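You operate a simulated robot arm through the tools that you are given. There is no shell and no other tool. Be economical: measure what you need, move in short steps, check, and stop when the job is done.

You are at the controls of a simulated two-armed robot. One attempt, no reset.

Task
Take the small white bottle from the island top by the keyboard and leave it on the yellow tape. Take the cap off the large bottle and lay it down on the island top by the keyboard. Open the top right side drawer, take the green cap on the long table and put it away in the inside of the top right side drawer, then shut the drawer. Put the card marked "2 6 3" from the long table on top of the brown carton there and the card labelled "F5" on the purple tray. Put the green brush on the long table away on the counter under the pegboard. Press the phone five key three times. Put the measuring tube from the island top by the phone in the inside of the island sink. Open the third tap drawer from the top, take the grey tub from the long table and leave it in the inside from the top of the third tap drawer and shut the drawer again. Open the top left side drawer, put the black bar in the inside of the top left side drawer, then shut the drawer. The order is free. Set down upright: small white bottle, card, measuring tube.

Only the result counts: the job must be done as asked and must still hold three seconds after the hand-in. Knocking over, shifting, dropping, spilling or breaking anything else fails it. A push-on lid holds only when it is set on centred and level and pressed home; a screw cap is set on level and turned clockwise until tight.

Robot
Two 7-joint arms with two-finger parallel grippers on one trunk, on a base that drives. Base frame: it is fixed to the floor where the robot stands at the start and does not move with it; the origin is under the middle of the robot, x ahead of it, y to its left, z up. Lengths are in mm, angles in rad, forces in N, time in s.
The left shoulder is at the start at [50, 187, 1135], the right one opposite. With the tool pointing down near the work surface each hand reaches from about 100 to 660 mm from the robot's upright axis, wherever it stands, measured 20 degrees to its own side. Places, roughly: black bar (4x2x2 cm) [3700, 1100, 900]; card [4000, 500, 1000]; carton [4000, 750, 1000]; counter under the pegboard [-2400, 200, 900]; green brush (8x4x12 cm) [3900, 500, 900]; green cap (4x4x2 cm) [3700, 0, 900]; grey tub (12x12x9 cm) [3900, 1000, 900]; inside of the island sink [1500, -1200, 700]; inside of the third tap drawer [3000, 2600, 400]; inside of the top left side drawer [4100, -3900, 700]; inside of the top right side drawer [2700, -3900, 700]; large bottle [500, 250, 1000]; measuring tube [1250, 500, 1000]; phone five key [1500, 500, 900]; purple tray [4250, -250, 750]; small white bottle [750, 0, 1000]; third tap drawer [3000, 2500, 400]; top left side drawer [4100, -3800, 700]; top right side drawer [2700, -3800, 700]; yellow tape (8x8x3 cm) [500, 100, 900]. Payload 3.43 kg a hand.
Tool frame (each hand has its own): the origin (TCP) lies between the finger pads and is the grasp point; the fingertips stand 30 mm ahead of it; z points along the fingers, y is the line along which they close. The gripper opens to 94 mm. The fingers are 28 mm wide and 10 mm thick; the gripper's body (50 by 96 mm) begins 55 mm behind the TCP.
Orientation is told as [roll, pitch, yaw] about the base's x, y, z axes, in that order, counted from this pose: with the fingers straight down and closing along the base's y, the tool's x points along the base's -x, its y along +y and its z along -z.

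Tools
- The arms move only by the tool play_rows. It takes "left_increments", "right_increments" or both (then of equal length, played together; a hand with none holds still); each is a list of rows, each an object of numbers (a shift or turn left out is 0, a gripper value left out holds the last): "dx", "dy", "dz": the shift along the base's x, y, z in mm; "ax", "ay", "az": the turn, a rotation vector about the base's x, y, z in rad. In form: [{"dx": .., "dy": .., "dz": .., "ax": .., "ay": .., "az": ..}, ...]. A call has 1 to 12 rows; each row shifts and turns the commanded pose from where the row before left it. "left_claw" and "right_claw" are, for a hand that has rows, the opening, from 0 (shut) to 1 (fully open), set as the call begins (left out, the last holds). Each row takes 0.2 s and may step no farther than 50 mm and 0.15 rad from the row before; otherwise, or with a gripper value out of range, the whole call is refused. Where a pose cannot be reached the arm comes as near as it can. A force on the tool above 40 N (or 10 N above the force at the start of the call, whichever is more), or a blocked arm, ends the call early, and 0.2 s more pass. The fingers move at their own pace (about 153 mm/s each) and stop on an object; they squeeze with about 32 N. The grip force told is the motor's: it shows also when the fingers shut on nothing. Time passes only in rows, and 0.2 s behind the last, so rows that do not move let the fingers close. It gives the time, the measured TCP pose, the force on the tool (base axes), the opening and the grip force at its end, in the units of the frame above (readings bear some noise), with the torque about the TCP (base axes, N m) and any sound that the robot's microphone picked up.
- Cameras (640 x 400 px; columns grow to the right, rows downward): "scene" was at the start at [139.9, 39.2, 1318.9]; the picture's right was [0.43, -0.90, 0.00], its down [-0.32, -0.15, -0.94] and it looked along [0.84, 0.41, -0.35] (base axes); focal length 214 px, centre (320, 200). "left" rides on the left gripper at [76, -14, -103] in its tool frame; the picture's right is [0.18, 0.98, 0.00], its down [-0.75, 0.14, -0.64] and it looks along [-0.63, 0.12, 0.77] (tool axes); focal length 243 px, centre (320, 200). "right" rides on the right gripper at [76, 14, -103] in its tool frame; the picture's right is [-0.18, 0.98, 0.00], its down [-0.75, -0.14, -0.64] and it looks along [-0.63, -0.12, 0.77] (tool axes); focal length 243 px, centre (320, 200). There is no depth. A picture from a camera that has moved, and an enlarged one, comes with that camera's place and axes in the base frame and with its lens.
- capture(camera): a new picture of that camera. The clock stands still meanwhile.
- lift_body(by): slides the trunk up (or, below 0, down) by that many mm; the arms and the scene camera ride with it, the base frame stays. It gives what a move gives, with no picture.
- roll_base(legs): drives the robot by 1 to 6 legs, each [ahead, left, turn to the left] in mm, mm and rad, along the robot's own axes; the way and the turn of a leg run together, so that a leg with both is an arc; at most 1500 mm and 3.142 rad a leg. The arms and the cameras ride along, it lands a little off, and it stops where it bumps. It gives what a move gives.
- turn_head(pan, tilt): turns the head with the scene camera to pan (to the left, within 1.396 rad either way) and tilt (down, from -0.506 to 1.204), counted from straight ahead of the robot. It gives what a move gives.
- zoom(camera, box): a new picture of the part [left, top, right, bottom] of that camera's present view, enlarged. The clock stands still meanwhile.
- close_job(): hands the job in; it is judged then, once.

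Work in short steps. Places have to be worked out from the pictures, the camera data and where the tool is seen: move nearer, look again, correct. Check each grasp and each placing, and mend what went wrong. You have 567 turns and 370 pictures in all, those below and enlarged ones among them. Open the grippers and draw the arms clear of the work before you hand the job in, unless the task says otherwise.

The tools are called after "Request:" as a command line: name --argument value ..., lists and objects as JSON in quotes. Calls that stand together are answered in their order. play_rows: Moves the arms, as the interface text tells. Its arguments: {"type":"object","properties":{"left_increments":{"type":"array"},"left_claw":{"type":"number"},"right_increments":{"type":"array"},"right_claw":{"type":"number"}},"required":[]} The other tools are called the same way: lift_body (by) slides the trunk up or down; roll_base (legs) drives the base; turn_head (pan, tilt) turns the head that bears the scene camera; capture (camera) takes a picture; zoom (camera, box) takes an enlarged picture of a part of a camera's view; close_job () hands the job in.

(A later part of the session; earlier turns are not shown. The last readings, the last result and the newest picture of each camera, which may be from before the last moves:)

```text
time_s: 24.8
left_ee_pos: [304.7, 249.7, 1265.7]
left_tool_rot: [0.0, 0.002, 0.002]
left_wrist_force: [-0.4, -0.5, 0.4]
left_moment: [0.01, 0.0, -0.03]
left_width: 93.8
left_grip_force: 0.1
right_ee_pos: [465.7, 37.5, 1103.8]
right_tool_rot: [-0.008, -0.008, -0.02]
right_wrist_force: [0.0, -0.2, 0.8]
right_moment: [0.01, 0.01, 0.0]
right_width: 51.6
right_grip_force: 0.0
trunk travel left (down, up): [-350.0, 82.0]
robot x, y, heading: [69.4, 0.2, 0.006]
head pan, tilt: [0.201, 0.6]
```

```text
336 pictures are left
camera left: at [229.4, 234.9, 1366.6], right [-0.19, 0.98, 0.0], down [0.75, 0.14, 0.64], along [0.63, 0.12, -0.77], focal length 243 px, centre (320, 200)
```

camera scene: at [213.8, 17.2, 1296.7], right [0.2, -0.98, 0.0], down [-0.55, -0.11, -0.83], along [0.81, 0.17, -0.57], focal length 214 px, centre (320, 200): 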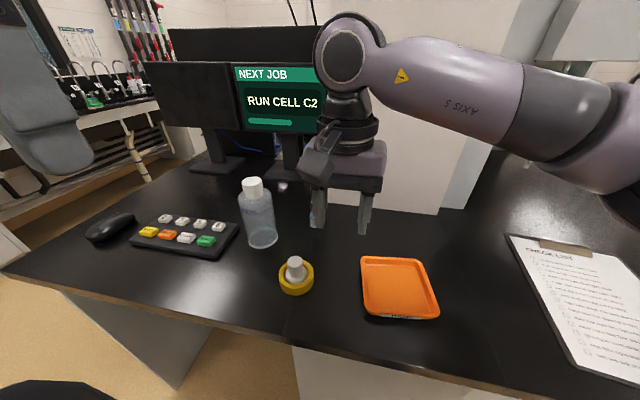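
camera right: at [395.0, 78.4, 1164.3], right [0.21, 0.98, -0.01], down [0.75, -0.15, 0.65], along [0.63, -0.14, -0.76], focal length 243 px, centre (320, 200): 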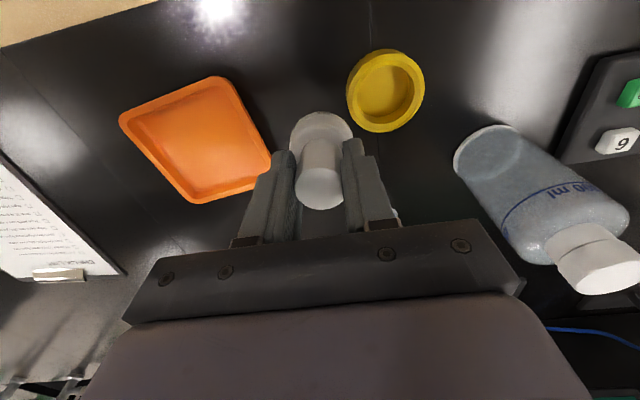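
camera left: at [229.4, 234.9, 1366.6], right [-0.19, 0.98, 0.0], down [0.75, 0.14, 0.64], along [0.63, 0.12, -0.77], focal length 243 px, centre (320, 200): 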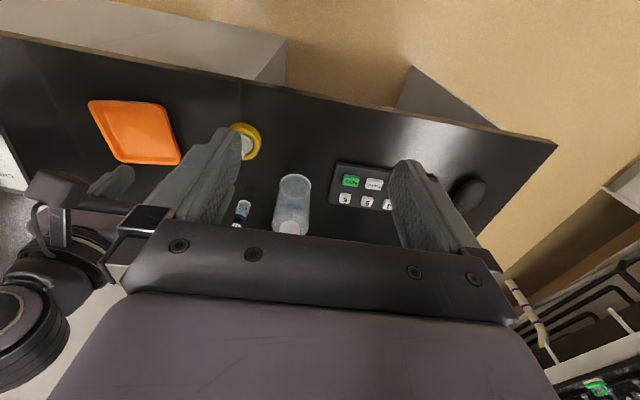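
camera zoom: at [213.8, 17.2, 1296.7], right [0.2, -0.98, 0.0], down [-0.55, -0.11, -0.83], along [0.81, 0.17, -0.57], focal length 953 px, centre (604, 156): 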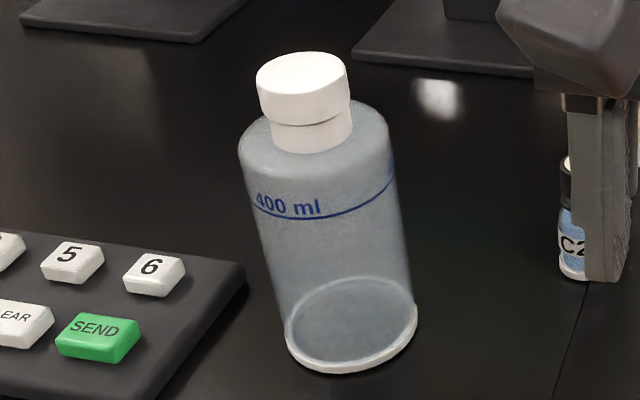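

The cap top is at about (578,243,1067), 45 mm wide. I take the left hand above it (fingertips clear) and check with its camera.

Request:
play_rows --left_increments '[{"dx": 40, "dz": -15}, {"dx": 40, "dz": -15}, {"dx": 40, "dz": -15}, {"dx": 40, "dz": -15}, {"dx": 40, "dy": -3, "dz": -15}, {"dx": 40, "dy": -3, "dz": -15}, {"dz": -30}, {}]' --left_claw 1

Request:
capture --camera "left"

Request:
capture --camera "scene"

```text
time_s: 26.6
left_ee_pos: [544.5, 241.3, 1144.5]
left_tool_rot: [0.001, 0.0, 0.004]
left_wrist_force: [0.3, 0.1, 1.0]
left_moment: [0.01, 0.0, 0.01]
left_width: 93.9
left_grip_force: 0.1
right_ee_pos: [467.3, 36.5, 1103.1]
right_tool_rot: [-0.008, -0.007, -0.02]
right_wrist_force: [0.3, 0.4, -1.1]
right_moment: [0.02, -0.01, -0.01]
right_width: 51.5
right_grip_force: 0.1
trunk travel left (down, up): [-350.0, 82.0]
robot x, y, heading: [69.4, 0.4, 0.003]
head pan, tilt: [0.201, 0.6]
```

```text
335 pictures are left
camera left: at [468.9, 226.0, 1246.4], right [-0.19, 0.98, 0.0], down [0.75, 0.14, 0.64], along [0.63, 0.12, -0.77], focal length 243 px, centre (320, 200)
```

left: 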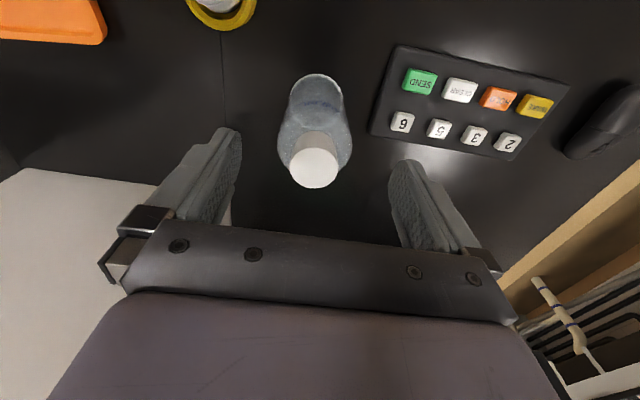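

```text
334 pictures are left
camera scene: at [213.9, 16.9, 1296.7], right [0.2, -0.98, 0.0], down [-0.55, -0.11, -0.82], along [0.81, 0.17, -0.57], focal length 214 px, centre (320, 200)
```

scene: 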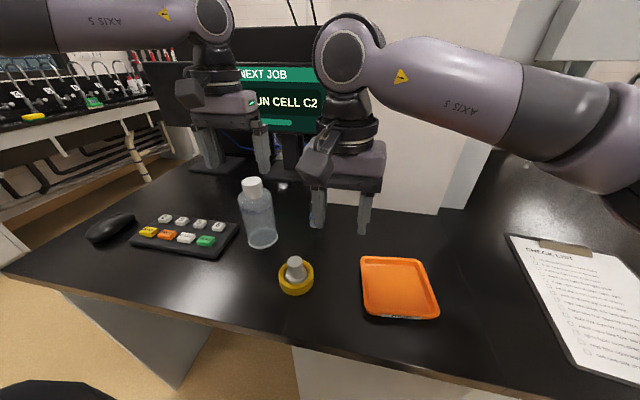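

Cap centre confirmed at (580,243). Lower over it to TCP z≈1073.

Request:
play_rows --left_increments '[{"dx": 35.5, "dy": 1.5}, {"dz": -35}, {"dz": -36}, {}]'

Request:
capture --camera "left"

Request:
zoom --camera "scene" --box '[190, 130, 310, 205]'

```text
time_s: 27.6
left_ee_pos: [581.1, 245.2, 1075.3]
left_tool_rot: [-0.001, 0.002, 0.003]
left_wrist_force: [-0.1, -0.1, -0.7]
left_moment: [-0.01, 0.0, -0.01]
left_width: 93.9
left_grip_force: 0.1
right_ee_pos: [466.4, 37.6, 1103.2]
right_tool_rot: [-0.01, -0.007, -0.021]
right_wrist_force: [0.4, 0.8, 0.0]
right_moment: [0.01, -0.01, 0.0]
right_width: 51.8
right_grip_force: 0.1
trunk travel left (down, up): [-350.0, 82.0]
robot x, y, heading: [71.4, -1.8, 0.004]
head pan, tilt: [0.201, 0.6]
```

```text
333 pictures are left
camera left: at [505.2, 230.7, 1177.1], right [-0.19, 0.98, 0.0], down [0.75, 0.14, 0.64], along [0.63, 0.12, -0.77], focal length 243 px, centre (320, 200)
```

left: 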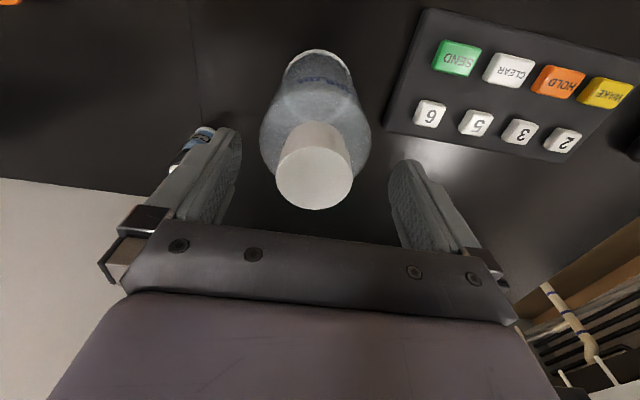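

```text
5.33 times, centred on (250, 168) of scene
camera zoom: at [213.6, 16.8, 1296.8], right [0.2, -0.98, 0.0], down [-0.55, -0.11, -0.83], along [0.81, 0.17, -0.56], focal length 1144 px, centre (693, 373)
```

zoom: 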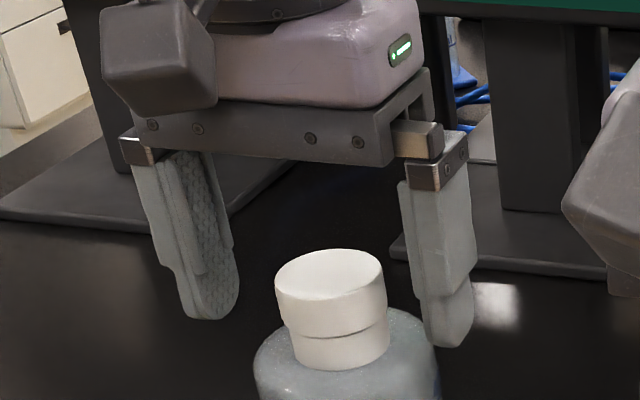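

Slight recentre (−2.5 y, −5 z) and close on the cap.

Request:
play_rows --left_increments '[{"dy": -2.5, "dz": -5}, {}]'

Request:
play_rows --left_increments '[{}, {}, {}]' --left_claw 0

Request:
zoom --camera "scene" --box '[190, 150, 310, 255]'

```text
time_s: 28.2
left_ee_pos: [581.3, 242.6, 1070.3]
left_tool_rot: [-0.001, 0.002, 0.003]
left_wrist_force: [0.4, -0.5, 0.5]
left_moment: [0.0, -0.02, -0.03]
left_width: 93.8
left_grip_force: 0.1
right_ee_pos: [467.0, 37.3, 1103.5]
right_tool_rot: [-0.01, -0.006, -0.023]
right_wrist_force: [-0.3, 0.5, 0.1]
right_moment: [0.04, 0.01, 0.0]
right_width: 52.0
right_grip_force: 0.0
trunk travel left (down, up): [-350.0, 82.0]
robot x, y, heading: [66.7, 3.2, 0.002]
head pan, tilt: [0.201, 0.6]
```

```text
time_s: 29.0
left_ee_pos: [582.2, 242.8, 1070.6]
left_tool_rot: [0.0, 0.001, 0.001]
left_wrist_force: [-0.1, -0.2, 0.3]
left_moment: [-0.04, 0.0, 0.01]
left_width: 41.7
left_grip_force: 31.8
right_ee_pos: [467.0, 37.5, 1103.1]
right_tool_rot: [-0.009, -0.006, -0.02]
right_wrist_force: [0.8, -0.2, -0.5]
right_moment: [-0.01, 0.02, -0.01]
right_width: 51.7
right_grip_force: 0.1
trunk travel left (down, up): [-350.0, 82.0]
robot x, y, heading: [73.3, 0.1, 0.0]
head pan, tilt: [0.201, 0.6]
```

```text
3.81 times, centred on (250, 202) of scene
camera zoom: at [213.8, 16.9, 1296.7], right [0.2, -0.98, 0.0], down [-0.55, -0.11, -0.83], along [0.81, 0.17, -0.56], focal length 817 px, centre (587, 190)
```

zoom: 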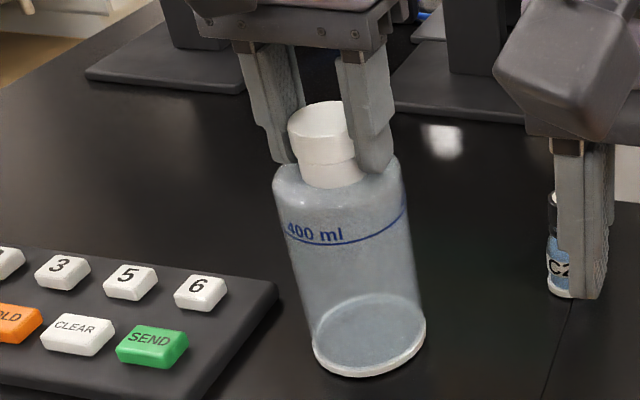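

Cap gripped (41.7 mm). Test: pull up 3 mm and read force and picture.

Request:
play_rows --left_increments '[{"dz": 1.5}, {"dz": 1.5}, {}]'

Request:
zoom --camera "scene" --box '[190, 150, 310, 255]'

```text
time_s: 29.8
left_ee_pos: [581.5, 241.4, 1073.3]
left_tool_rot: [0.001, 0.0, 0.001]
left_wrist_force: [-0.4, -0.5, -0.5]
left_moment: [0.02, 0.0, 0.01]
left_width: 41.2
left_grip_force: 32.0
right_ee_pos: [465.4, 37.2, 1103.4]
right_tool_rot: [-0.009, -0.006, -0.02]
right_wrist_force: [-0.3, 0.6, -0.2]
right_moment: [-0.01, 0.0, -0.01]
right_width: 51.6
right_grip_force: 0.1
trunk travel left (down, up): [-350.0, 82.0]
robot x, y, heading: [72.5, -0.7, -0.001]
head pan, tilt: [0.201, 0.6]
```

```text
3.81 times, centred on (250, 202) of scene
camera zoom: at [213.8, 16.9, 1296.7], right [0.2, -0.98, 0.0], down [-0.55, -0.11, -0.83], along [0.81, 0.17, -0.56], focal length 817 px, centre (587, 190)
```

zoom: 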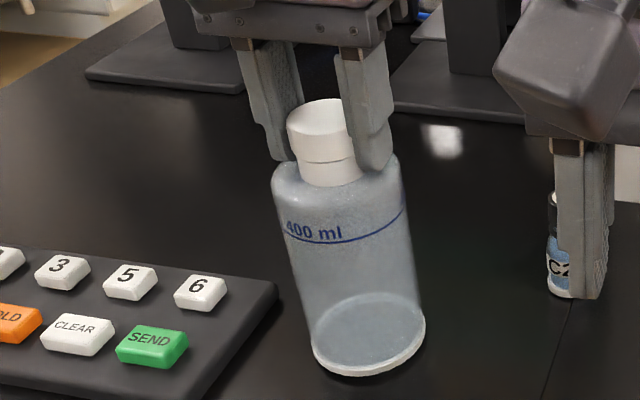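

The bottle rises with the cap (it is screwed on and light), so I set it back down and will hold the body with the right hand. Next I turn the right hand in free air toward a sideways pose.

Request:
play_rows --left_increments '[{"dz": -1.5}, {"dz": -1.5}, {}]'

Request:
play_rows --right_increments '[{"dx": 20, "dy": -40, "dz": 10, "az": 0.143}, {"dx": 20, "dy": -40, "az": 0.143}, {"dx": 20, "dy": -20, "az": 0.143}, {"az": 0.143}, {"az": 0.143}, {"az": 0.143}, {"az": 0.143}, {"az": 0.143}, {"az": 0.143}, {"az": 0.143}, {"az": 0.143}, {}]' --right_claw 1

```text
time_s: 30.6
left_ee_pos: [580.8, 240.9, 1069.6]
left_tool_rot: [0.001, -0.001, 0.004]
left_wrist_force: [1.0, 0.5, 6.1]
left_moment: [0.04, 0.1, 0.02]
left_width: 41.5
left_grip_force: 32.3
right_ee_pos: [466.2, 36.5, 1103.5]
right_tool_rot: [-0.008, -0.007, -0.02]
right_wrist_force: [0.0, 0.1, 0.3]
right_moment: [-0.02, 0.02, -0.03]
right_width: 51.7
right_grip_force: 0.0
trunk travel left (down, up): [-350.0, 82.0]
robot x, y, heading: [73.4, -0.5, 0.003]
head pan, tilt: [0.201, 0.6]
```

```text
time_s: 33.2
left_ee_pos: [579.8, 242.0, 1068.7]
left_tool_rot: [-0.001, 0.003, 0.002]
left_wrist_force: [2.0, 1.1, 12.3]
left_moment: [0.08, -0.03, 0.02]
left_width: 41.2
left_grip_force: 31.3
right_ee_pos: [523.2, -63.0, 1111.8]
right_tool_rot: [-0.008, -0.006, 1.075]
right_wrist_force: [-0.4, 1.0, -0.4]
right_moment: [0.0, 0.01, 0.02]
right_width: 94.0
right_grip_force: 0.2
right hand out of reach, approached as far as the arm can: row 9, 10, 11
trunk travel left (down, up): [-350.0, 82.0]
robot x, y, heading: [68.1, 3.7, 0.004]
head pan, tilt: [0.201, 0.6]
```

Right wrist limits at ~1.07 yaw, so I swap roles: the left hand will hold the body from the front (pitching down), the right will turn the cap from above. Release the cap and retract the left hand; bring right yaw back.

Request:
play_rows --left_increments '[{}, {}, {"dz": 40}, {"dz": 40}, {"dx": -40, "dz": 20}, {"dx": -50}, {"dx": -50}, {"dx": -50}, {"dx": -40}, {}]' --left_claw 1

Request:
play_rows --right_increments '[{"az": -0.15, "dy": -10, "dz": 20}, {"az": -0.15, "dy": -10, "dz": 20}, {"az": -0.15, "dz": 20}, {"az": -0.15}, {"az": -0.15}, {"az": -0.15}, {"az": -0.15}, {}]'

Request:
zoom --camera "scene" --box '[190, 150, 310, 255]'

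```text
time_s: 35.4
left_ee_pos: [346.0, 240.6, 1170.1]
left_tool_rot: [-0.001, 0.003, 0.002]
left_wrist_force: [0.2, 0.1, 0.3]
left_moment: [0.03, 0.01, 0.03]
left_width: 94.1
left_grip_force: 0.1
right_ee_pos: [524.8, -61.8, 1111.4]
right_tool_rot: [-0.01, -0.007, 1.075]
right_wrist_force: [-0.4, -0.2, -0.1]
right_moment: [-0.02, -0.01, -0.02]
right_width: 94.1
right_grip_force: 0.1
trunk travel left (down, up): [-350.0, 82.0]
robot x, y, heading: [74.5, -0.1, 0.003]
head pan, tilt: [0.201, 0.6]
```

```text
time_s: 37.2
left_ee_pos: [347.7, 239.5, 1171.1]
left_tool_rot: [-0.001, 0.002, 0.003]
left_wrist_force: [0.2, 0.3, 0.5]
left_moment: [-0.01, 0.02, -0.02]
left_width: 94.2
left_grip_force: 0.0
right_ee_pos: [524.8, -81.5, 1171.6]
right_tool_rot: [-0.008, -0.007, 0.024]
right_wrist_force: [-0.1, 0.6, -0.7]
right_moment: [0.02, 0.01, -0.01]
right_width: 93.9
right_grip_force: 0.1
trunk travel left (down, up): [-350.0, 82.0]
robot x, y, heading: [71.3, 1.7, 0.005]
head pan, tilt: [0.201, 0.6]
```

```text
3.81 times, centred on (250, 202) of scene
camera zoom: at [213.7, 16.9, 1296.7], right [0.2, -0.98, 0.0], down [-0.55, -0.11, -0.83], along [0.81, 0.17, -0.56], focal length 817 px, centre (587, 190)
```

zoom: 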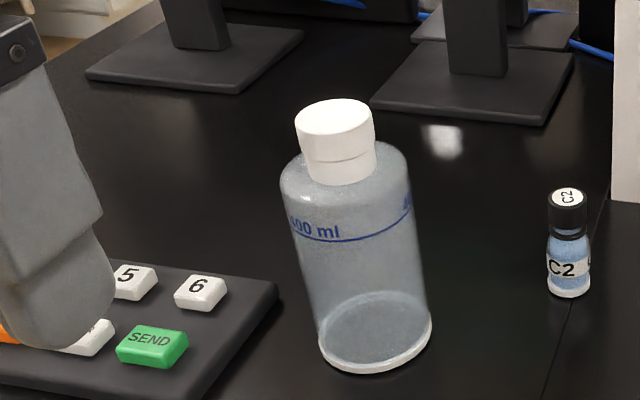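

The bottle stands fine (shifted a few mm). Now pitch the left hand toward +x in free air in front of the bottle.

Request:
play_rows --left_increments '[{"dx": 15, "ay": -0.15}, {"dx": 15, "ay": -0.15}, {"dx": 15, "ay": -0.15}, {"dx": 15, "ay": -0.15}, {"dx": 15, "ay": -0.15}, {"ay": -0.15}, {"ay": -0.15}, {}]'

Request:
capture --camera "left"

Request:
capture --camera "scene"

```text
time_s: 39.0
left_ee_pos: [446.3, 239.6, 1189.4]
left_tool_rot: [-0.005, -1.049, 0.004]
left_wrist_force: [-0.3, 0.6, -0.5]
left_moment: [0.02, 0.0, -0.01]
left_width: 94.1
left_grip_force: 0.1
left hand out of reach, approached as far as the arm can: row 7
right_ee_pos: [525.7, -81.2, 1172.5]
right_tool_rot: [-0.009, -0.007, 0.025]
right_wrist_force: [0.2, 0.5, -0.1]
right_moment: [0.01, -0.03, 0.0]
right_width: 93.9
right_grip_force: 0.0
trunk travel left (down, up): [-350.0, 82.0]
robot x, y, heading: [73.5, -0.1, 0.003]
head pan, tilt: [0.201, 0.6]
```

```text
328 pictures are left
camera left: at [319.3, 224.9, 1173.8], right [-0.09, 0.98, -0.16], down [-0.18, 0.14, 0.97], along [0.98, 0.12, 0.16], focal length 243 px, centre (320, 200)
```

left: 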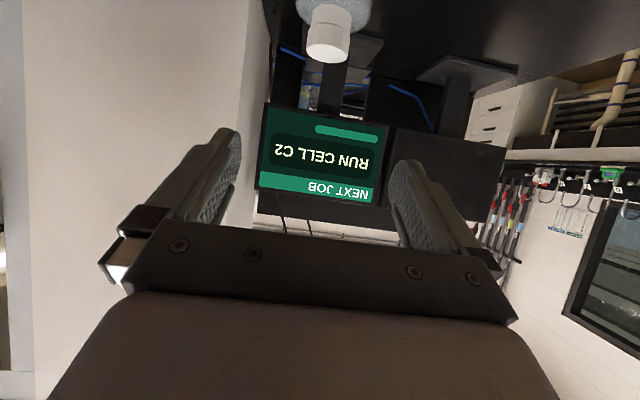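

```text
327 pictures are left
camera scene: at [213.6, 16.9, 1296.8], right [0.2, -0.98, 0.0], down [-0.55, -0.11, -0.83], along [0.81, 0.17, -0.56], focal length 214 px, centre (320, 200)
```

scene: 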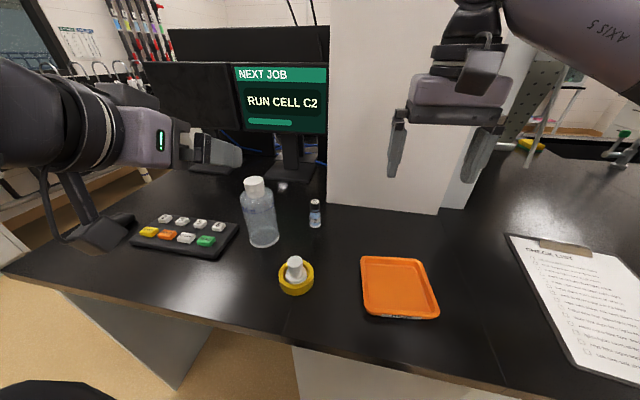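

Left orientation works. Lower the left hand to z≈975 ahead of the bottle, then check alignment.

Request:
play_rows --left_increments '[{"dz": -43}, {"dz": -43}, {"dz": -43}, {"dz": -43}, {"dz": -42, "dy": 1}, {}]'

Request:
capture --camera "left"

Request:
capture --camera "scene"

```text
time_s: 40.4
left_ee_pos: [505.7, 235.4, 1002.7]
left_tool_rot: [-0.004, -1.048, 0.005]
left_wrist_force: [0.1, -0.6, 0.3]
left_moment: [0.0, 0.02, -0.02]
left_width: 94.0
left_grip_force: 0.1
left hand out of reach, approached as far as the arm can: row 1, 2, 3, 4
right_ee_pos: [524.8, -81.9, 1171.9]
right_tool_rot: [-0.01, -0.008, 0.025]
right_wrist_force: [0.0, -0.2, -0.1]
right_moment: [0.02, 0.01, 0.0]
right_width: 94.1
right_grip_force: 0.0
trunk travel left (down, up): [-350.0, 82.0]
robot x, y, heading: [69.6, -1.5, 0.001]
head pan, tilt: [0.201, 0.6]
```

```text
326 pictures are left
camera left: at [380.0, 219.9, 985.8], right [-0.09, 0.98, -0.16], down [-0.18, 0.14, 0.97], along [0.98, 0.12, 0.16], focal length 243 px, centre (320, 200)
```

left: 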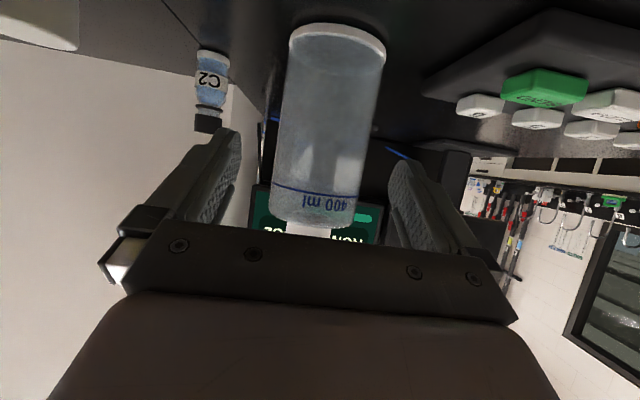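

```text
325 pictures are left
camera scene: at [213.6, 16.9, 1296.8], right [0.2, -0.98, 0.0], down [-0.55, -0.11, -0.83], along [0.81, 0.17, -0.56], focal length 214 px, centre (320, 200)
```

scene: 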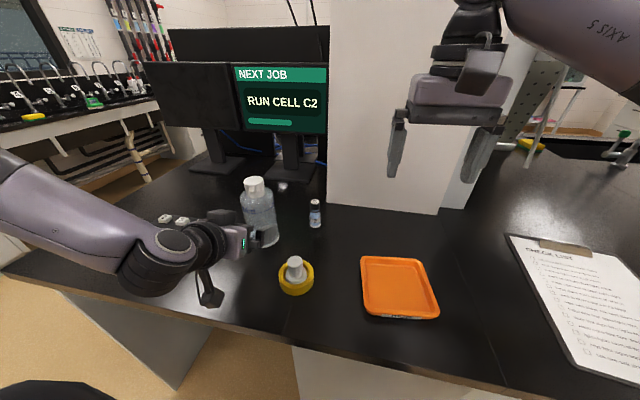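

The bottle axis is y≈240. Shift left 5, down 20, forward a bit and check.

Request:
play_rows --left_increments '[{"dy": 5, "dz": -12}, {"dx": 10, "dz": -12}, {}]'

Request:
capture --camera "left"

```text
time_s: 41.2
left_ee_pos: [516.6, 242.2, 978.5]
left_tool_rot: [-0.001, -1.045, 0.0]
left_wrist_force: [-1.1, 0.4, -0.4]
left_moment: [0.0, 0.04, 0.01]
left_width: 94.0
left_grip_force: 0.1
right_ee_pos: [525.8, -82.7, 1172.0]
right_tool_rot: [-0.008, -0.005, 0.024]
right_wrist_force: [-0.3, -0.4, -0.2]
right_moment: [-0.01, -0.04, -0.02]
right_width: 94.1
right_grip_force: 0.1
trunk travel left (down, up): [-350.0, 82.0]
robot x, y, heading: [71.6, 0.9, 0.0]
head pan, tilt: [0.201, 0.6]
```

```text
324 pictures are left
camera left: at [390.2, 226.9, 963.0], right [-0.09, 0.98, -0.16], down [-0.18, 0.14, 0.97], along [0.98, 0.12, 0.16], focal length 243 px, centre (320, 200)
```

left: 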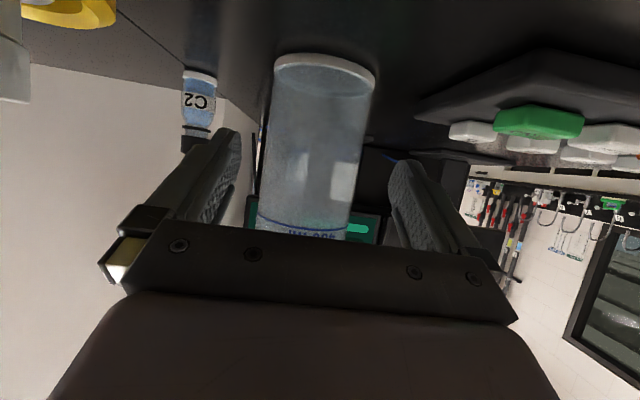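

Aligned in y. Advance around the bottle.

Request:
play_rows --left_increments '[{"dx": 20}, {"dx": 20}, {"dx": 20}, {}]'

Request:
capture --camera "left"

Request:
zoom --camera "scene" --box '[180, 150, 320, 270]'

```text
time_s: 42.2
left_ee_pos: [574.8, 243.7, 976.7]
left_tool_rot: [-0.005, -1.046, 0.007]
left_wrist_force: [0.1, 0.2, 1.2]
left_moment: [0.02, 0.02, 0.02]
left_width: 94.0
left_grip_force: 0.0
right_ee_pos: [524.4, -81.6, 1171.0]
right_tool_rot: [-0.008, -0.007, 0.025]
right_wrist_force: [-0.1, -0.1, -0.3]
right_moment: [0.02, 0.0, 0.02]
right_width: 93.9
right_grip_force: 0.0
trunk travel left (down, up): [-350.0, 82.0]
robot x, y, heading: [66.7, 2.9, 0.002]
head pan, tilt: [0.201, 0.6]
```

```text
323 pictures are left
camera left: at [448.5, 227.8, 961.9], right [-0.09, 0.98, -0.16], down [-0.18, 0.14, 0.97], along [0.98, 0.12, 0.16], focal length 243 px, centre (320, 200)
```

left: 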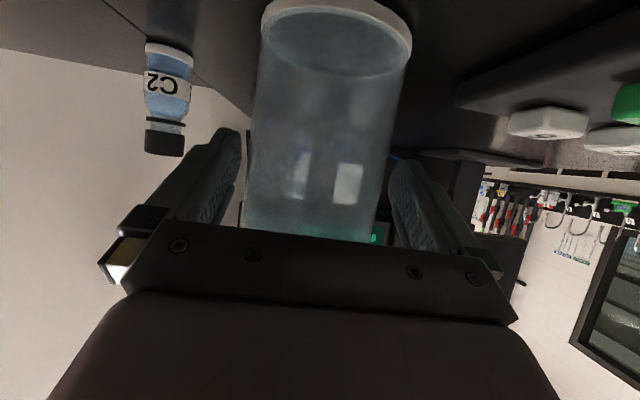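

```text
3.33 times, centred on (250, 210) of scene
camera zoom: at [213.7, 16.9, 1296.8], right [0.2, -0.98, 0.0], down [-0.55, -0.11, -0.83], along [0.81, 0.17, -0.56], focal length 715 px, centre (553, 167)
```

zoom: 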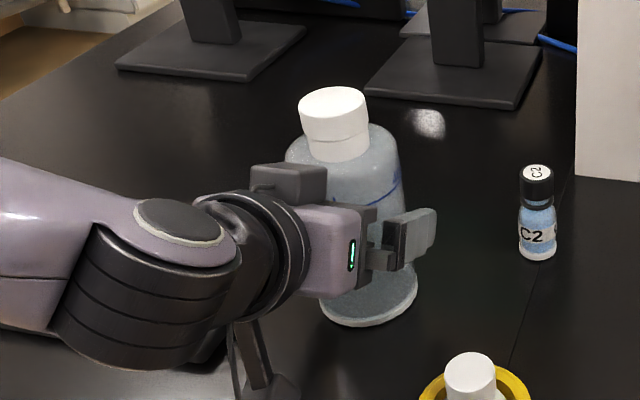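

Close the left gripper on the bottle body.

Request:
play_rows --left_increments '[{"dy": -2}, {}]'

Request:
play_rows --left_increments '[{}, {}]' --left_claw 0

Request:
capture --camera "left"

```text
time_s: 42.8
left_ee_pos: [575.0, 240.1, 978.0]
left_tool_rot: [-0.006, -1.046, 0.006]
left_wrist_force: [-0.3, -0.5, -0.7]
left_moment: [-0.01, 0.0, -0.01]
left_width: 93.9
left_grip_force: 0.0
right_ee_pos: [524.5, -81.6, 1172.3]
right_tool_rot: [-0.009, -0.007, 0.023]
right_wrist_force: [0.1, 0.3, 0.4]
right_moment: [-0.01, -0.01, 0.0]
right_width: 94.3
right_grip_force: 0.1
trunk travel left (down, up): [-350.0, 82.0]
robot x, y, heading: [68.3, 0.5, -0.003]
head pan, tilt: [0.201, 0.6]
```

```text
time_s: 43.4
left_ee_pos: [574.6, 240.1, 977.9]
left_tool_rot: [-0.003, -1.047, 0.004]
left_wrist_force: [0.0, 0.5, -0.6]
left_moment: [0.02, 0.02, -0.01]
left_width: 75.7
left_grip_force: 31.7
right_ee_pos: [524.3, -82.2, 1171.6]
right_tool_rot: [-0.009, -0.008, 0.025]
right_wrist_force: [-0.1, -1.1, 1.5]
right_moment: [0.03, 0.0, -0.01]
right_width: 94.0
right_grip_force: 0.0
trunk travel left (down, up): [-350.0, 82.0]
robot x, y, heading: [68.8, 3.0, 0.0]
head pan, tilt: [0.201, 0.6]
```

```text
321 pictures are left
camera left: at [448.7, 225.7, 962.2], right [-0.09, 0.98, -0.16], down [-0.18, 0.14, 0.97], along [0.98, 0.12, 0.16], focal length 243 px, centre (320, 200)
```

left: 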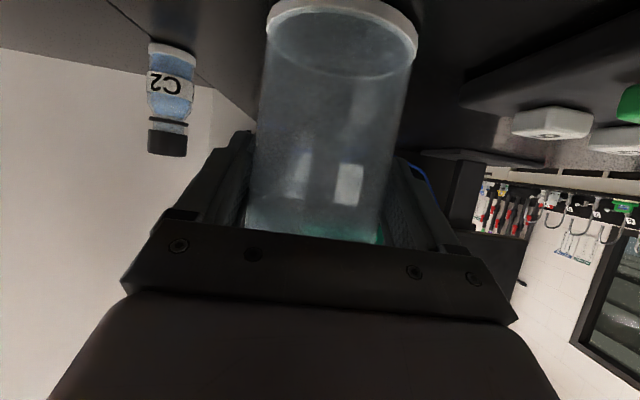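

Bottle body held (75.7 mm). Bring the right hand over the cap to look.

Request:
play_rows --right_increments '[{"dx": 6, "dy": 47}, {"dx": 6, "dy": 47}, {"dx": 6, "dy": 47}, {"dx": 6, "dy": 47}, {"dx": 6, "dy": 47, "dz": -10}, {"dy": 47, "dz": -10}, {}]'

Request:
capture --camera "right"

Request:
capture --camera "scene"

```text
time_s: 45.0
left_ee_pos: [575.9, 238.5, 977.8]
left_tool_rot: [-0.003, -1.048, 0.004]
left_wrist_force: [-0.5, -0.1, 0.1]
left_moment: [0.03, 0.01, 0.0]
left_width: 76.1
left_grip_force: 31.7
right_ee_pos: [538.7, 76.3, 1150.4]
right_tool_rot: [-0.012, -0.003, 0.025]
right_wrist_force: [-0.3, -0.3, -0.4]
right_moment: [0.05, 0.0, 0.03]
right_width: 93.9
right_grip_force: 0.1
right hand out of reach, approached as far as the arm can: row 4, 5, 6
trunk travel left (down, up): [-350.0, 82.0]
robot x, y, heading: [71.8, -1.4, 0.002]
head pan, tilt: [0.201, 0.6]
```

```text
320 pictures are left
camera right: at [462.2, 90.1, 1254.0], right [0.16, 0.99, -0.01], down [0.75, -0.11, 0.65], along [0.64, -0.11, -0.76], focal length 243 px, centre (320, 200)
```

right: 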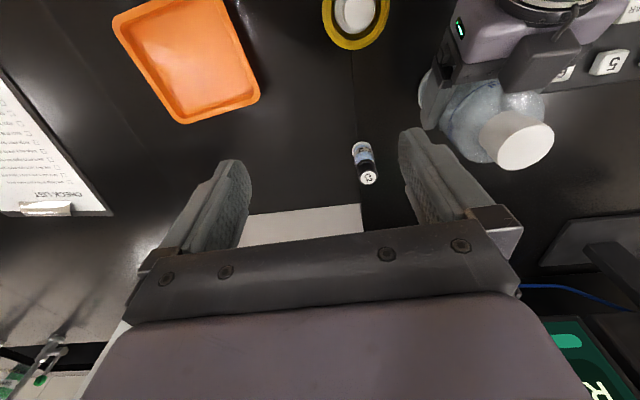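

```text
319 pictures are left
camera scene: at [214.0, 16.1, 1296.7], right [0.2, -0.98, 0.0], down [-0.55, -0.11, -0.83], along [0.81, 0.17, -0.56], focal length 214 px, centre (320, 200)
```

scene: 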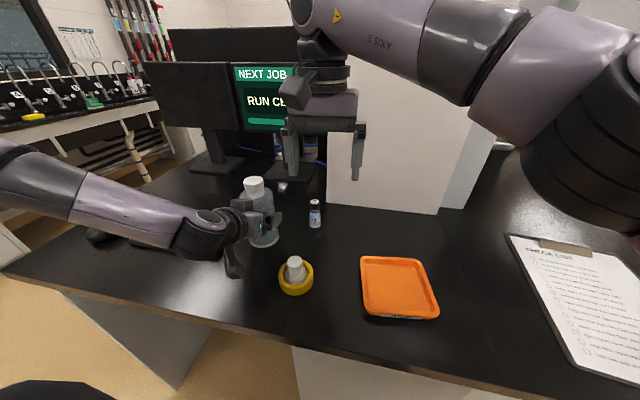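

The right arm can't reach the bottle there. I'll carry the bottle a little with the left hand (and return it the same way). First the right hand backs off, then the bottle is lifted.

Request:
play_rows --right_increments '[{"dy": -45}, {"dy": -45}, {"dy": -45}, {"dy": -30, "dz": 20}, {}]'

Request:
play_rows --left_increments '[{"dz": 20}, {"dz": 30}, {"dz": 30}, {}]'

Request:
capture --camera "scene"

```text
time_s: 46.2
left_ee_pos: [575.9, 240.7, 976.9]
left_tool_rot: [-0.006, -1.048, 0.006]
left_wrist_force: [-1.0, 0.6, 0.4]
left_moment: [-0.04, -0.01, -0.02]
left_width: 76.0
left_grip_force: 32.2
right_ee_pos: [539.6, -89.0, 1176.3]
right_tool_rot: [-0.009, -0.008, 0.026]
right_wrist_force: [-0.3, 0.1, 0.3]
right_moment: [0.0, 0.01, 0.0]
right_width: 94.0
right_grip_force: 0.1
trunk travel left (down, up): [-350.0, 82.0]
robot x, y, heading: [70.7, -1.0, 0.002]
head pan, tilt: [0.201, 0.6]
```

```text
time_s: 47.2
left_ee_pos: [577.5, 239.1, 1056.0]
left_tool_rot: [-0.005, -1.047, 0.005]
left_wrist_force: [-0.5, 0.4, -0.7]
left_moment: [0.0, 0.01, -0.01]
left_width: 75.8
left_grip_force: 31.9
right_ee_pos: [538.4, -87.8, 1173.6]
right_tool_rot: [-0.011, -0.007, 0.024]
right_wrist_force: [0.1, -0.4, 0.2]
right_moment: [0.02, -0.03, 0.0]
right_width: 94.0
right_grip_force: 0.0
trunk travel left (down, up): [-350.0, 82.0]
robot x, y, heading: [72.8, 1.4, -0.002]
head pan, tilt: [0.201, 0.6]
```

```text
318 pictures are left
camera scene: at [213.9, 17.0, 1296.7], right [0.2, -0.98, 0.0], down [-0.55, -0.11, -0.82], along [0.81, 0.17, -0.57], focal length 214 px, centre (320, 200)
```

scene: 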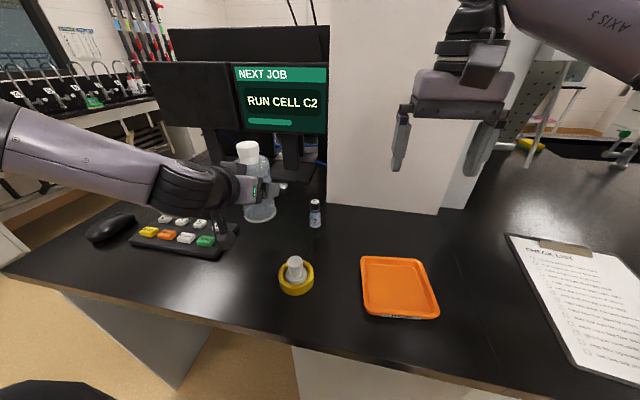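

Lifted cleanly. Move it toward the middle.

Request:
play_rows --left_increments '[{"dx": -12, "dy": -45}, {"dx": -12, "dy": -45}, {"dx": -12, "dy": -45}, {"dx": -14, "dy": -45}, {}]'

Request:
capture --camera "right"

Request:
capture --camera "scene"

```text
time_s: 48.4
left_ee_pos: [525.9, 119.8, 1068.8]
left_tool_rot: [-0.006, -1.047, 0.006]
left_wrist_force: [-0.1, -0.3, -0.8]
left_moment: [-0.03, 0.02, 0.01]
left_width: 76.2
left_grip_force: 32.2
left hand out of reach, approached as far as the arm can: row 3, 4
right_ee_pos: [539.7, -88.6, 1174.9]
right_tool_rot: [-0.01, -0.005, 0.024]
right_wrist_force: [0.0, 0.6, -0.5]
right_moment: [0.02, -0.02, 0.01]
right_width: 93.9
right_grip_force: 0.0
trunk travel left (down, up): [-350.0, 82.0]
robot x, y, heading: [72.6, 1.9, 0.002]
head pan, tilt: [0.201, 0.6]
```

```text
317 pictures are left
camera right: at [461.9, -75.2, 1278.9], right [0.16, 0.99, -0.01], down [0.75, -0.12, 0.65], along [0.64, -0.11, -0.76], focal length 243 px, centre (320, 200)
```

right: 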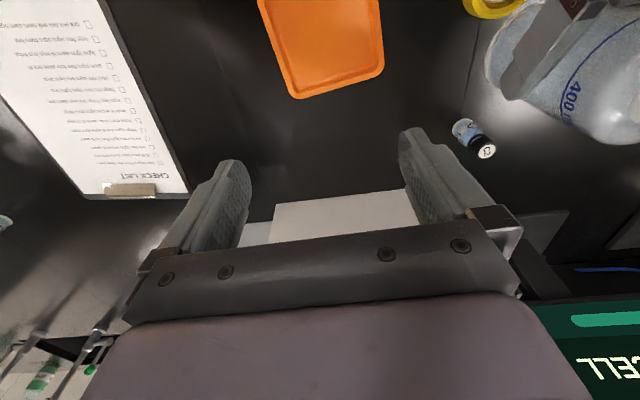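

```text
316 pictures are left
camera scene: at [213.6, 17.0, 1296.8], right [0.2, -0.98, 0.0], down [-0.55, -0.11, -0.83], along [0.81, 0.17, -0.56], focal length 214 px, centre (320, 200)
```

scene: 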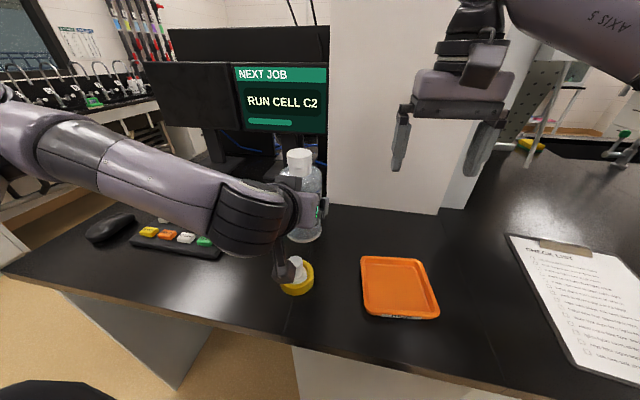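

Let the left hand yaw right as it moves so it can reach further to the middle.

Request:
play_rows --left_increments '[{"dx": -5, "dy": -5, "az": -0.12}, {"dx": -5, "dy": -10, "az": -0.12}, {"dx": -5, "dy": -15, "az": -0.12}, {"dx": -5, "dy": -15, "az": -0.12}, {"dy": -15, "az": -0.12}, {}]'

Request:
capture --camera "scene"

```text
time_s: 49.8
left_ee_pos: [508.2, 58.6, 1068.1]
left_tool_rot: [-0.003, -1.046, -0.598]
left_wrist_force: [-0.7, 0.1, -0.6]
left_moment: [-0.01, -0.01, -0.01]
left_width: 76.0
left_grip_force: 32.2
right_ee_pos: [539.8, -87.8, 1176.8]
right_tool_rot: [-0.008, -0.008, 0.023]
right_wrist_force: [0.8, 0.3, 0.0]
right_moment: [-0.03, 0.02, -0.01]
right_width: 94.1
right_grip_force: 0.0
trunk travel left (down, up): [-350.0, 82.0]
robot x, y, heading: [69.9, 4.0, 0.004]
head pan, tilt: [0.201, 0.6]
```

```text
315 pictures are left
camera scene: at [213.8, 16.9, 1296.7], right [0.2, -0.98, 0.0], down [-0.55, -0.11, -0.83], along [0.81, 0.17, -0.56], focal length 214 px, centre (320, 200)
```

scene: 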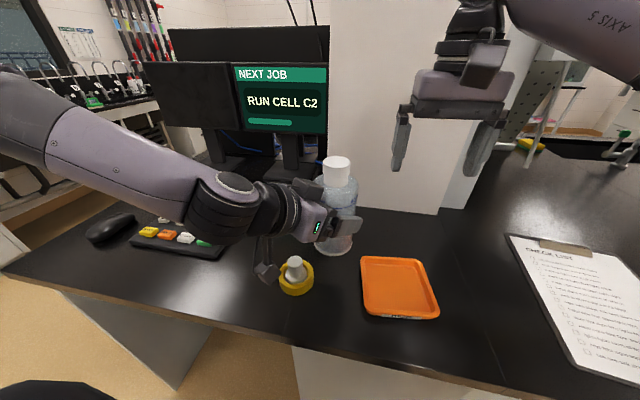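

Good. Bring the right hand above the cap at safe height and look.

Request:
play_rows --right_increments '[{"dz": 45}, {"dx": -6, "dy": 40}, {"dx": -8, "dy": 40}, {"dx": -8, "dy": 40}, {}]'

Request:
capture --camera "right"

Request:
capture --camera "scene"

```text
time_s: 51.0
left_ee_pos: [507.8, 59.3, 1069.1]
left_tool_rot: [-0.004, -1.048, -0.595]
left_wrist_force: [0.5, 0.7, -1.1]
left_moment: [0.0, 0.0, 0.02]
left_width: 75.8
left_grip_force: 31.2
right_ee_pos: [513.7, 29.3, 1219.2]
right_tool_rot: [-0.009, -0.007, 0.024]
right_wrist_force: [0.7, 0.3, -0.4]
right_moment: [0.01, 0.02, -0.02]
right_width: 93.9
right_grip_force: 0.1
trunk travel left (down, up): [-350.0, 82.0]
robot x, y, heading: [68.8, 2.1, 0.003]
head pan, tilt: [0.201, 0.6]
```

```text
314 pictures are left
camera right: at [437.7, 42.8, 1323.1], right [0.16, 0.99, -0.01], down [0.75, -0.12, 0.65], along [0.64, -0.11, -0.76], focal length 243 px, centre (320, 200)
```

right: 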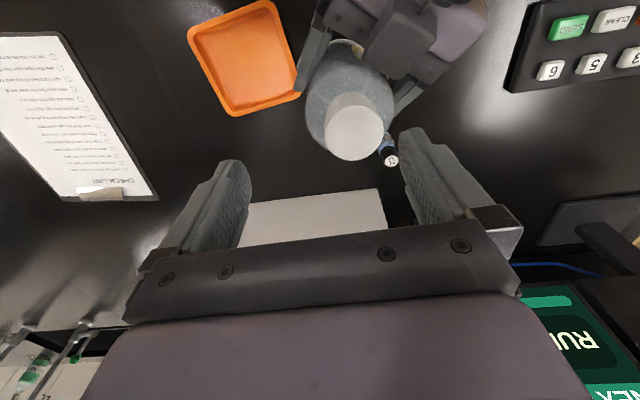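

```text
313 pictures are left
camera scene: at [213.9, 16.6, 1296.7], right [0.2, -0.98, 0.0], down [-0.55, -0.11, -0.83], along [0.81, 0.17, -0.56], focal length 214 px, centre (320, 200)
```

scene: 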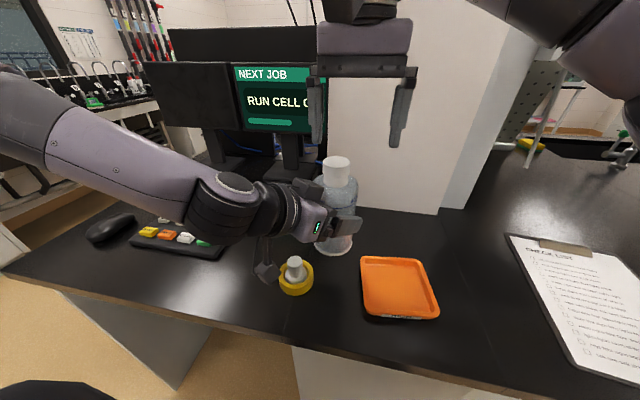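

Cap centre at (517,54). Yaw the right hand clockwise first to gain unscrewing range, centred over the cap.

Request:
play_rows --right_increments '[{"dx": 3, "dy": 12, "az": -0.15}, {"dy": 13, "az": -0.15}, {"az": -0.15}, {"az": -0.15}, {"az": -0.15}, {"az": -0.15}, {"az": -0.15}, {"az": -0.15}, {"az": -0.15}, {"az": -0.15}, {}]'

Request:
capture --camera "right"

```text
time_s: 53.4
left_ee_pos: [508.7, 59.3, 1068.0]
left_tool_rot: [-0.005, -1.046, -0.596]
left_wrist_force: [-0.9, 0.5, -0.7]
left_moment: [0.02, 0.02, -0.04]
left_width: 76.1
left_grip_force: 32.1
right_ee_pos: [519.8, 54.4, 1218.4]
right_tool_rot: [-0.008, -0.008, -1.475]
right_wrist_force: [-0.3, 0.1, 0.7]
right_moment: [0.0, 0.01, 0.01]
right_width: 94.1
right_grip_force: 0.0
trunk travel left (down, up): [-350.0, 82.0]
robot x, y, heading: [67.6, 1.7, -0.001]
head pan, tilt: [0.201, 0.6]
```

```text
312 pictures are left
camera right: at [527.9, 133.0, 1321.1], right [1.0, -0.09, -0.01], down [-0.06, -0.76, 0.65], along [-0.06, -0.64, -0.76], focal length 243 px, centre (320, 200)
```

right: 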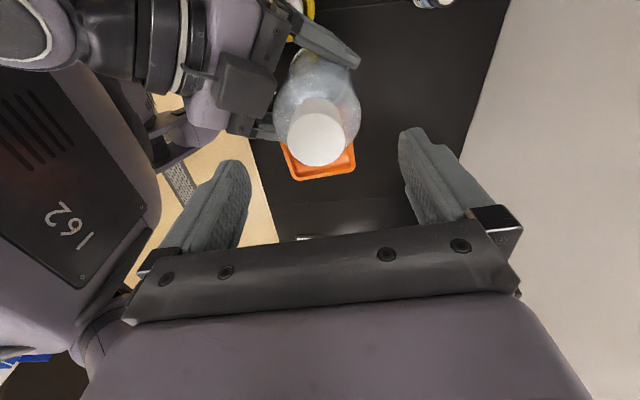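

Yaw −1.475 reached. Narrow the opening to ~62 mm and lower onto the cap.

Request:
play_rows --right_increments '[{"dx": -3, "dz": -10}, {"dz": -20}, {"dz": -14}, {}]' --right_claw 0.66

Request:
capture --camera "right"

Request:
zoom --camera "scene" --box '[270, 100, 410, 200]'

```text
time_s: 54.4
left_ee_pos: [509.0, 58.4, 1068.9]
left_tool_rot: [-0.004, -1.046, -0.594]
left_wrist_force: [-0.3, -0.4, -0.9]
left_moment: [0.02, 0.04, -0.02]
left_width: 75.8
left_grip_force: 31.6
right_ee_pos: [514.5, 54.3, 1174.2]
right_tool_rot: [-0.009, -0.007, -1.474]
right_wrist_force: [0.1, -0.5, -0.4]
right_moment: [0.04, -0.05, 0.01]
right_width: 61.8
right_grip_force: 0.1
trunk travel left (down, up): [-350.0, 82.0]
robot x, y, heading: [70.1, -2.6, -0.004]
head pan, tilt: [0.201, 0.6]
```

```text
311 pictures are left
camera right: at [523.4, 132.5, 1277.8], right [1.0, -0.09, -0.01], down [-0.06, -0.76, 0.65], along [-0.06, -0.65, -0.76], focal length 243 px, centre (320, 200)
```

right: 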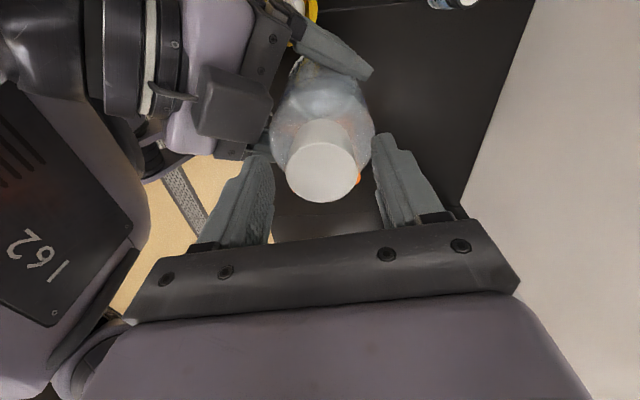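

```text
4.00 times, centred on (340, 150) of scene
camera zoom: at [213.8, 16.9, 1296.7], right [0.2, -0.98, 0.0], down [-0.55, -0.11, -0.83], along [0.81, 0.17, -0.56], focal length 858 px, centre (240, 400)
```

zoom: 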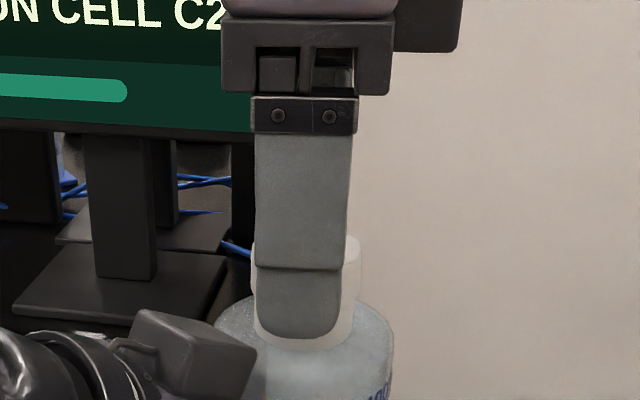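

Correct by +3 x, −2 y, descend 12 and close.

Request:
play_rows --right_increments '[{"dx": 3, "dy": -2, "dz": -6}, {"dz": -6}, {}]'

Request:
play_rows --right_increments '[{}, {}]' --right_claw 0

Request:
capture --camera "right"

```text
time_s: 55.2
left_ee_pos: [508.6, 59.5, 1068.3]
left_tool_rot: [-0.006, -1.047, -0.595]
left_wrist_force: [-1.0, -0.6, -0.7]
left_moment: [0.01, 0.0, 0.03]
left_width: 76.1
left_grip_force: 32.1
right_ee_pos: [518.0, 53.3, 1162.6]
right_tool_rot: [-0.006, -0.008, -1.476]
right_wrist_force: [-0.3, 0.5, 0.5]
right_moment: [-0.01, 0.02, 0.0]
right_width: 62.1
right_grip_force: 0.1
trunk travel left (down, up): [-350.0, 82.0]
robot x, y, heading: [71.4, 0.1, 0.001]
head pan, tilt: [0.201, 0.6]
```

```text
time_s: 55.8
left_ee_pos: [509.3, 61.0, 1068.4]
left_tool_rot: [-0.006, -1.046, -0.593]
left_wrist_force: [9.2, 1.6, -1.0]
left_moment: [-0.16, 0.94, -0.13]
left_width: 76.0
left_grip_force: 31.7
right_ee_pos: [517.8, 53.0, 1163.3]
right_tool_rot: [-0.009, -0.006, -1.471]
right_wrist_force: [-9.1, -1.9, 0.6]
right_moment: [0.04, -0.06, 0.2]
right_width: 40.5
right_grip_force: 31.3
trunk travel left (down, up): [-350.0, 82.0]
robot x, y, heading: [73.0, 0.4, 0.003]
head pan, tilt: [0.201, 0.6]
```

```text
309 pictures are left
camera right: at [525.9, 131.0, 1265.7], right [1.0, -0.09, -0.01], down [-0.06, -0.76, 0.65], along [-0.06, -0.65, -0.76], focal length 243 px, centre (320, 200)
```

right: 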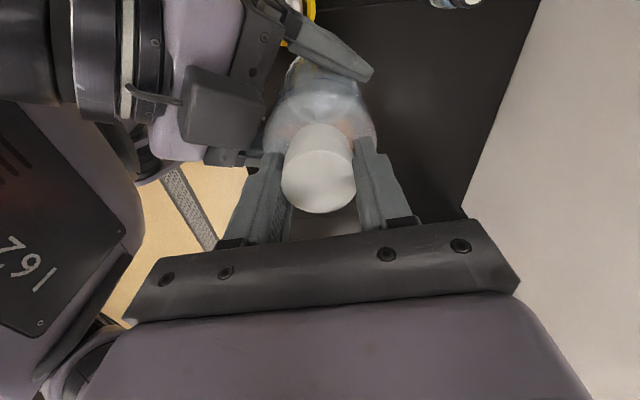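

Cap gripped (40.5 mm). Relax the side force by −1.5 mm and turn counter-clockwise.

Request:
play_rows --right_increments '[{"dx": -1.5}, {"az": 0.1}, {"az": 0.1}, {"az": 0.1}, {"az": 0.1}, {"az": 0.1}, {}]'

Request:
capture --camera "right"

```text
time_s: 57.4
left_ee_pos: [508.7, 60.1, 1067.9]
left_tool_rot: [-0.004, -1.047, -0.595]
left_wrist_force: [3.5, 7.4, -2.4]
left_moment: [-0.73, 0.17, 0.07]
left_width: 75.8
left_grip_force: 31.5
right_ee_pos: [518.7, 53.4, 1162.3]
right_tool_rot: [-0.009, -0.006, -0.975]
right_wrist_force: [-3.5, -7.8, 1.5]
right_moment: [0.08, 0.12, 0.02]
right_width: 40.4
right_grip_force: 31.7
trunk travel left (down, up): [-350.0, 82.0]
robot x, y, heading: [70.3, 0.7, -0.0]
head pan, tilt: [0.201, 0.6]
```

```text
308 pictures are left
camera right: at [487.5, 125.3, 1265.9], right [0.92, 0.4, -0.01], down [0.31, -0.7, 0.65], along [0.25, -0.6, -0.76], focal length 243 px, centre (320, 200)
```

right: 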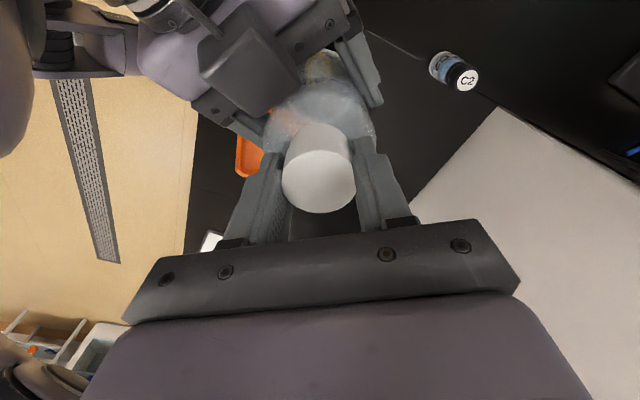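

Turning goes with little torque. Continue the turn.

Request:
play_rows --right_increments '[{"dx": -0.5, "dy": -1, "az": 0.14}, {"az": 0.14}, {"az": 0.14}, {"az": 0.14}, {"az": 0.14}, {"az": 0.14}, {"az": 0.14}, {"az": 0.14}, {"az": 0.14}, {"az": 0.14}, {"az": 0.14}, {}]'

Request:
zoom --camera "scene" --box '[270, 100, 410, 260]'

```text
time_s: 60.0
left_ee_pos: [508.1, 60.2, 1067.7]
left_tool_rot: [-0.004, -1.048, -0.599]
left_wrist_force: [0.3, -16.4, -6.4]
left_moment: [1.0, -0.01, -0.12]
left_width: 75.9
left_grip_force: 32.2
right_ee_pos: [515.6, 53.6, 1162.1]
right_tool_rot: [-0.006, -0.008, 0.568]
right_wrist_force: [-0.2, 15.5, 5.1]
right_moment: [0.56, 0.04, 0.02]
right_width: 40.2
right_grip_force: 32.3
trunk travel left (down, up): [-350.0, 82.0]
robot x, y, heading: [72.6, -2.1, 0.003]
head pan, tilt: [0.201, 0.6]
```

```text
2.50 times, centred on (340, 180) of scene
camera zoom: at [213.8, 16.9, 1296.7], right [0.2, -0.98, 0.0], down [-0.55, -0.11, -0.83], along [0.81, 0.17, -0.56], focal length 536 px, centre (270, 250)
```

zoom: 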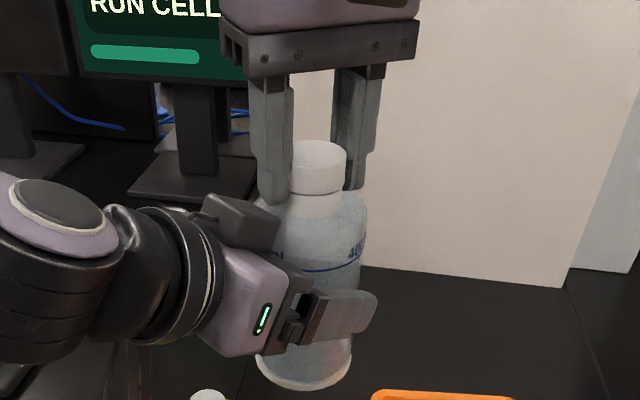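

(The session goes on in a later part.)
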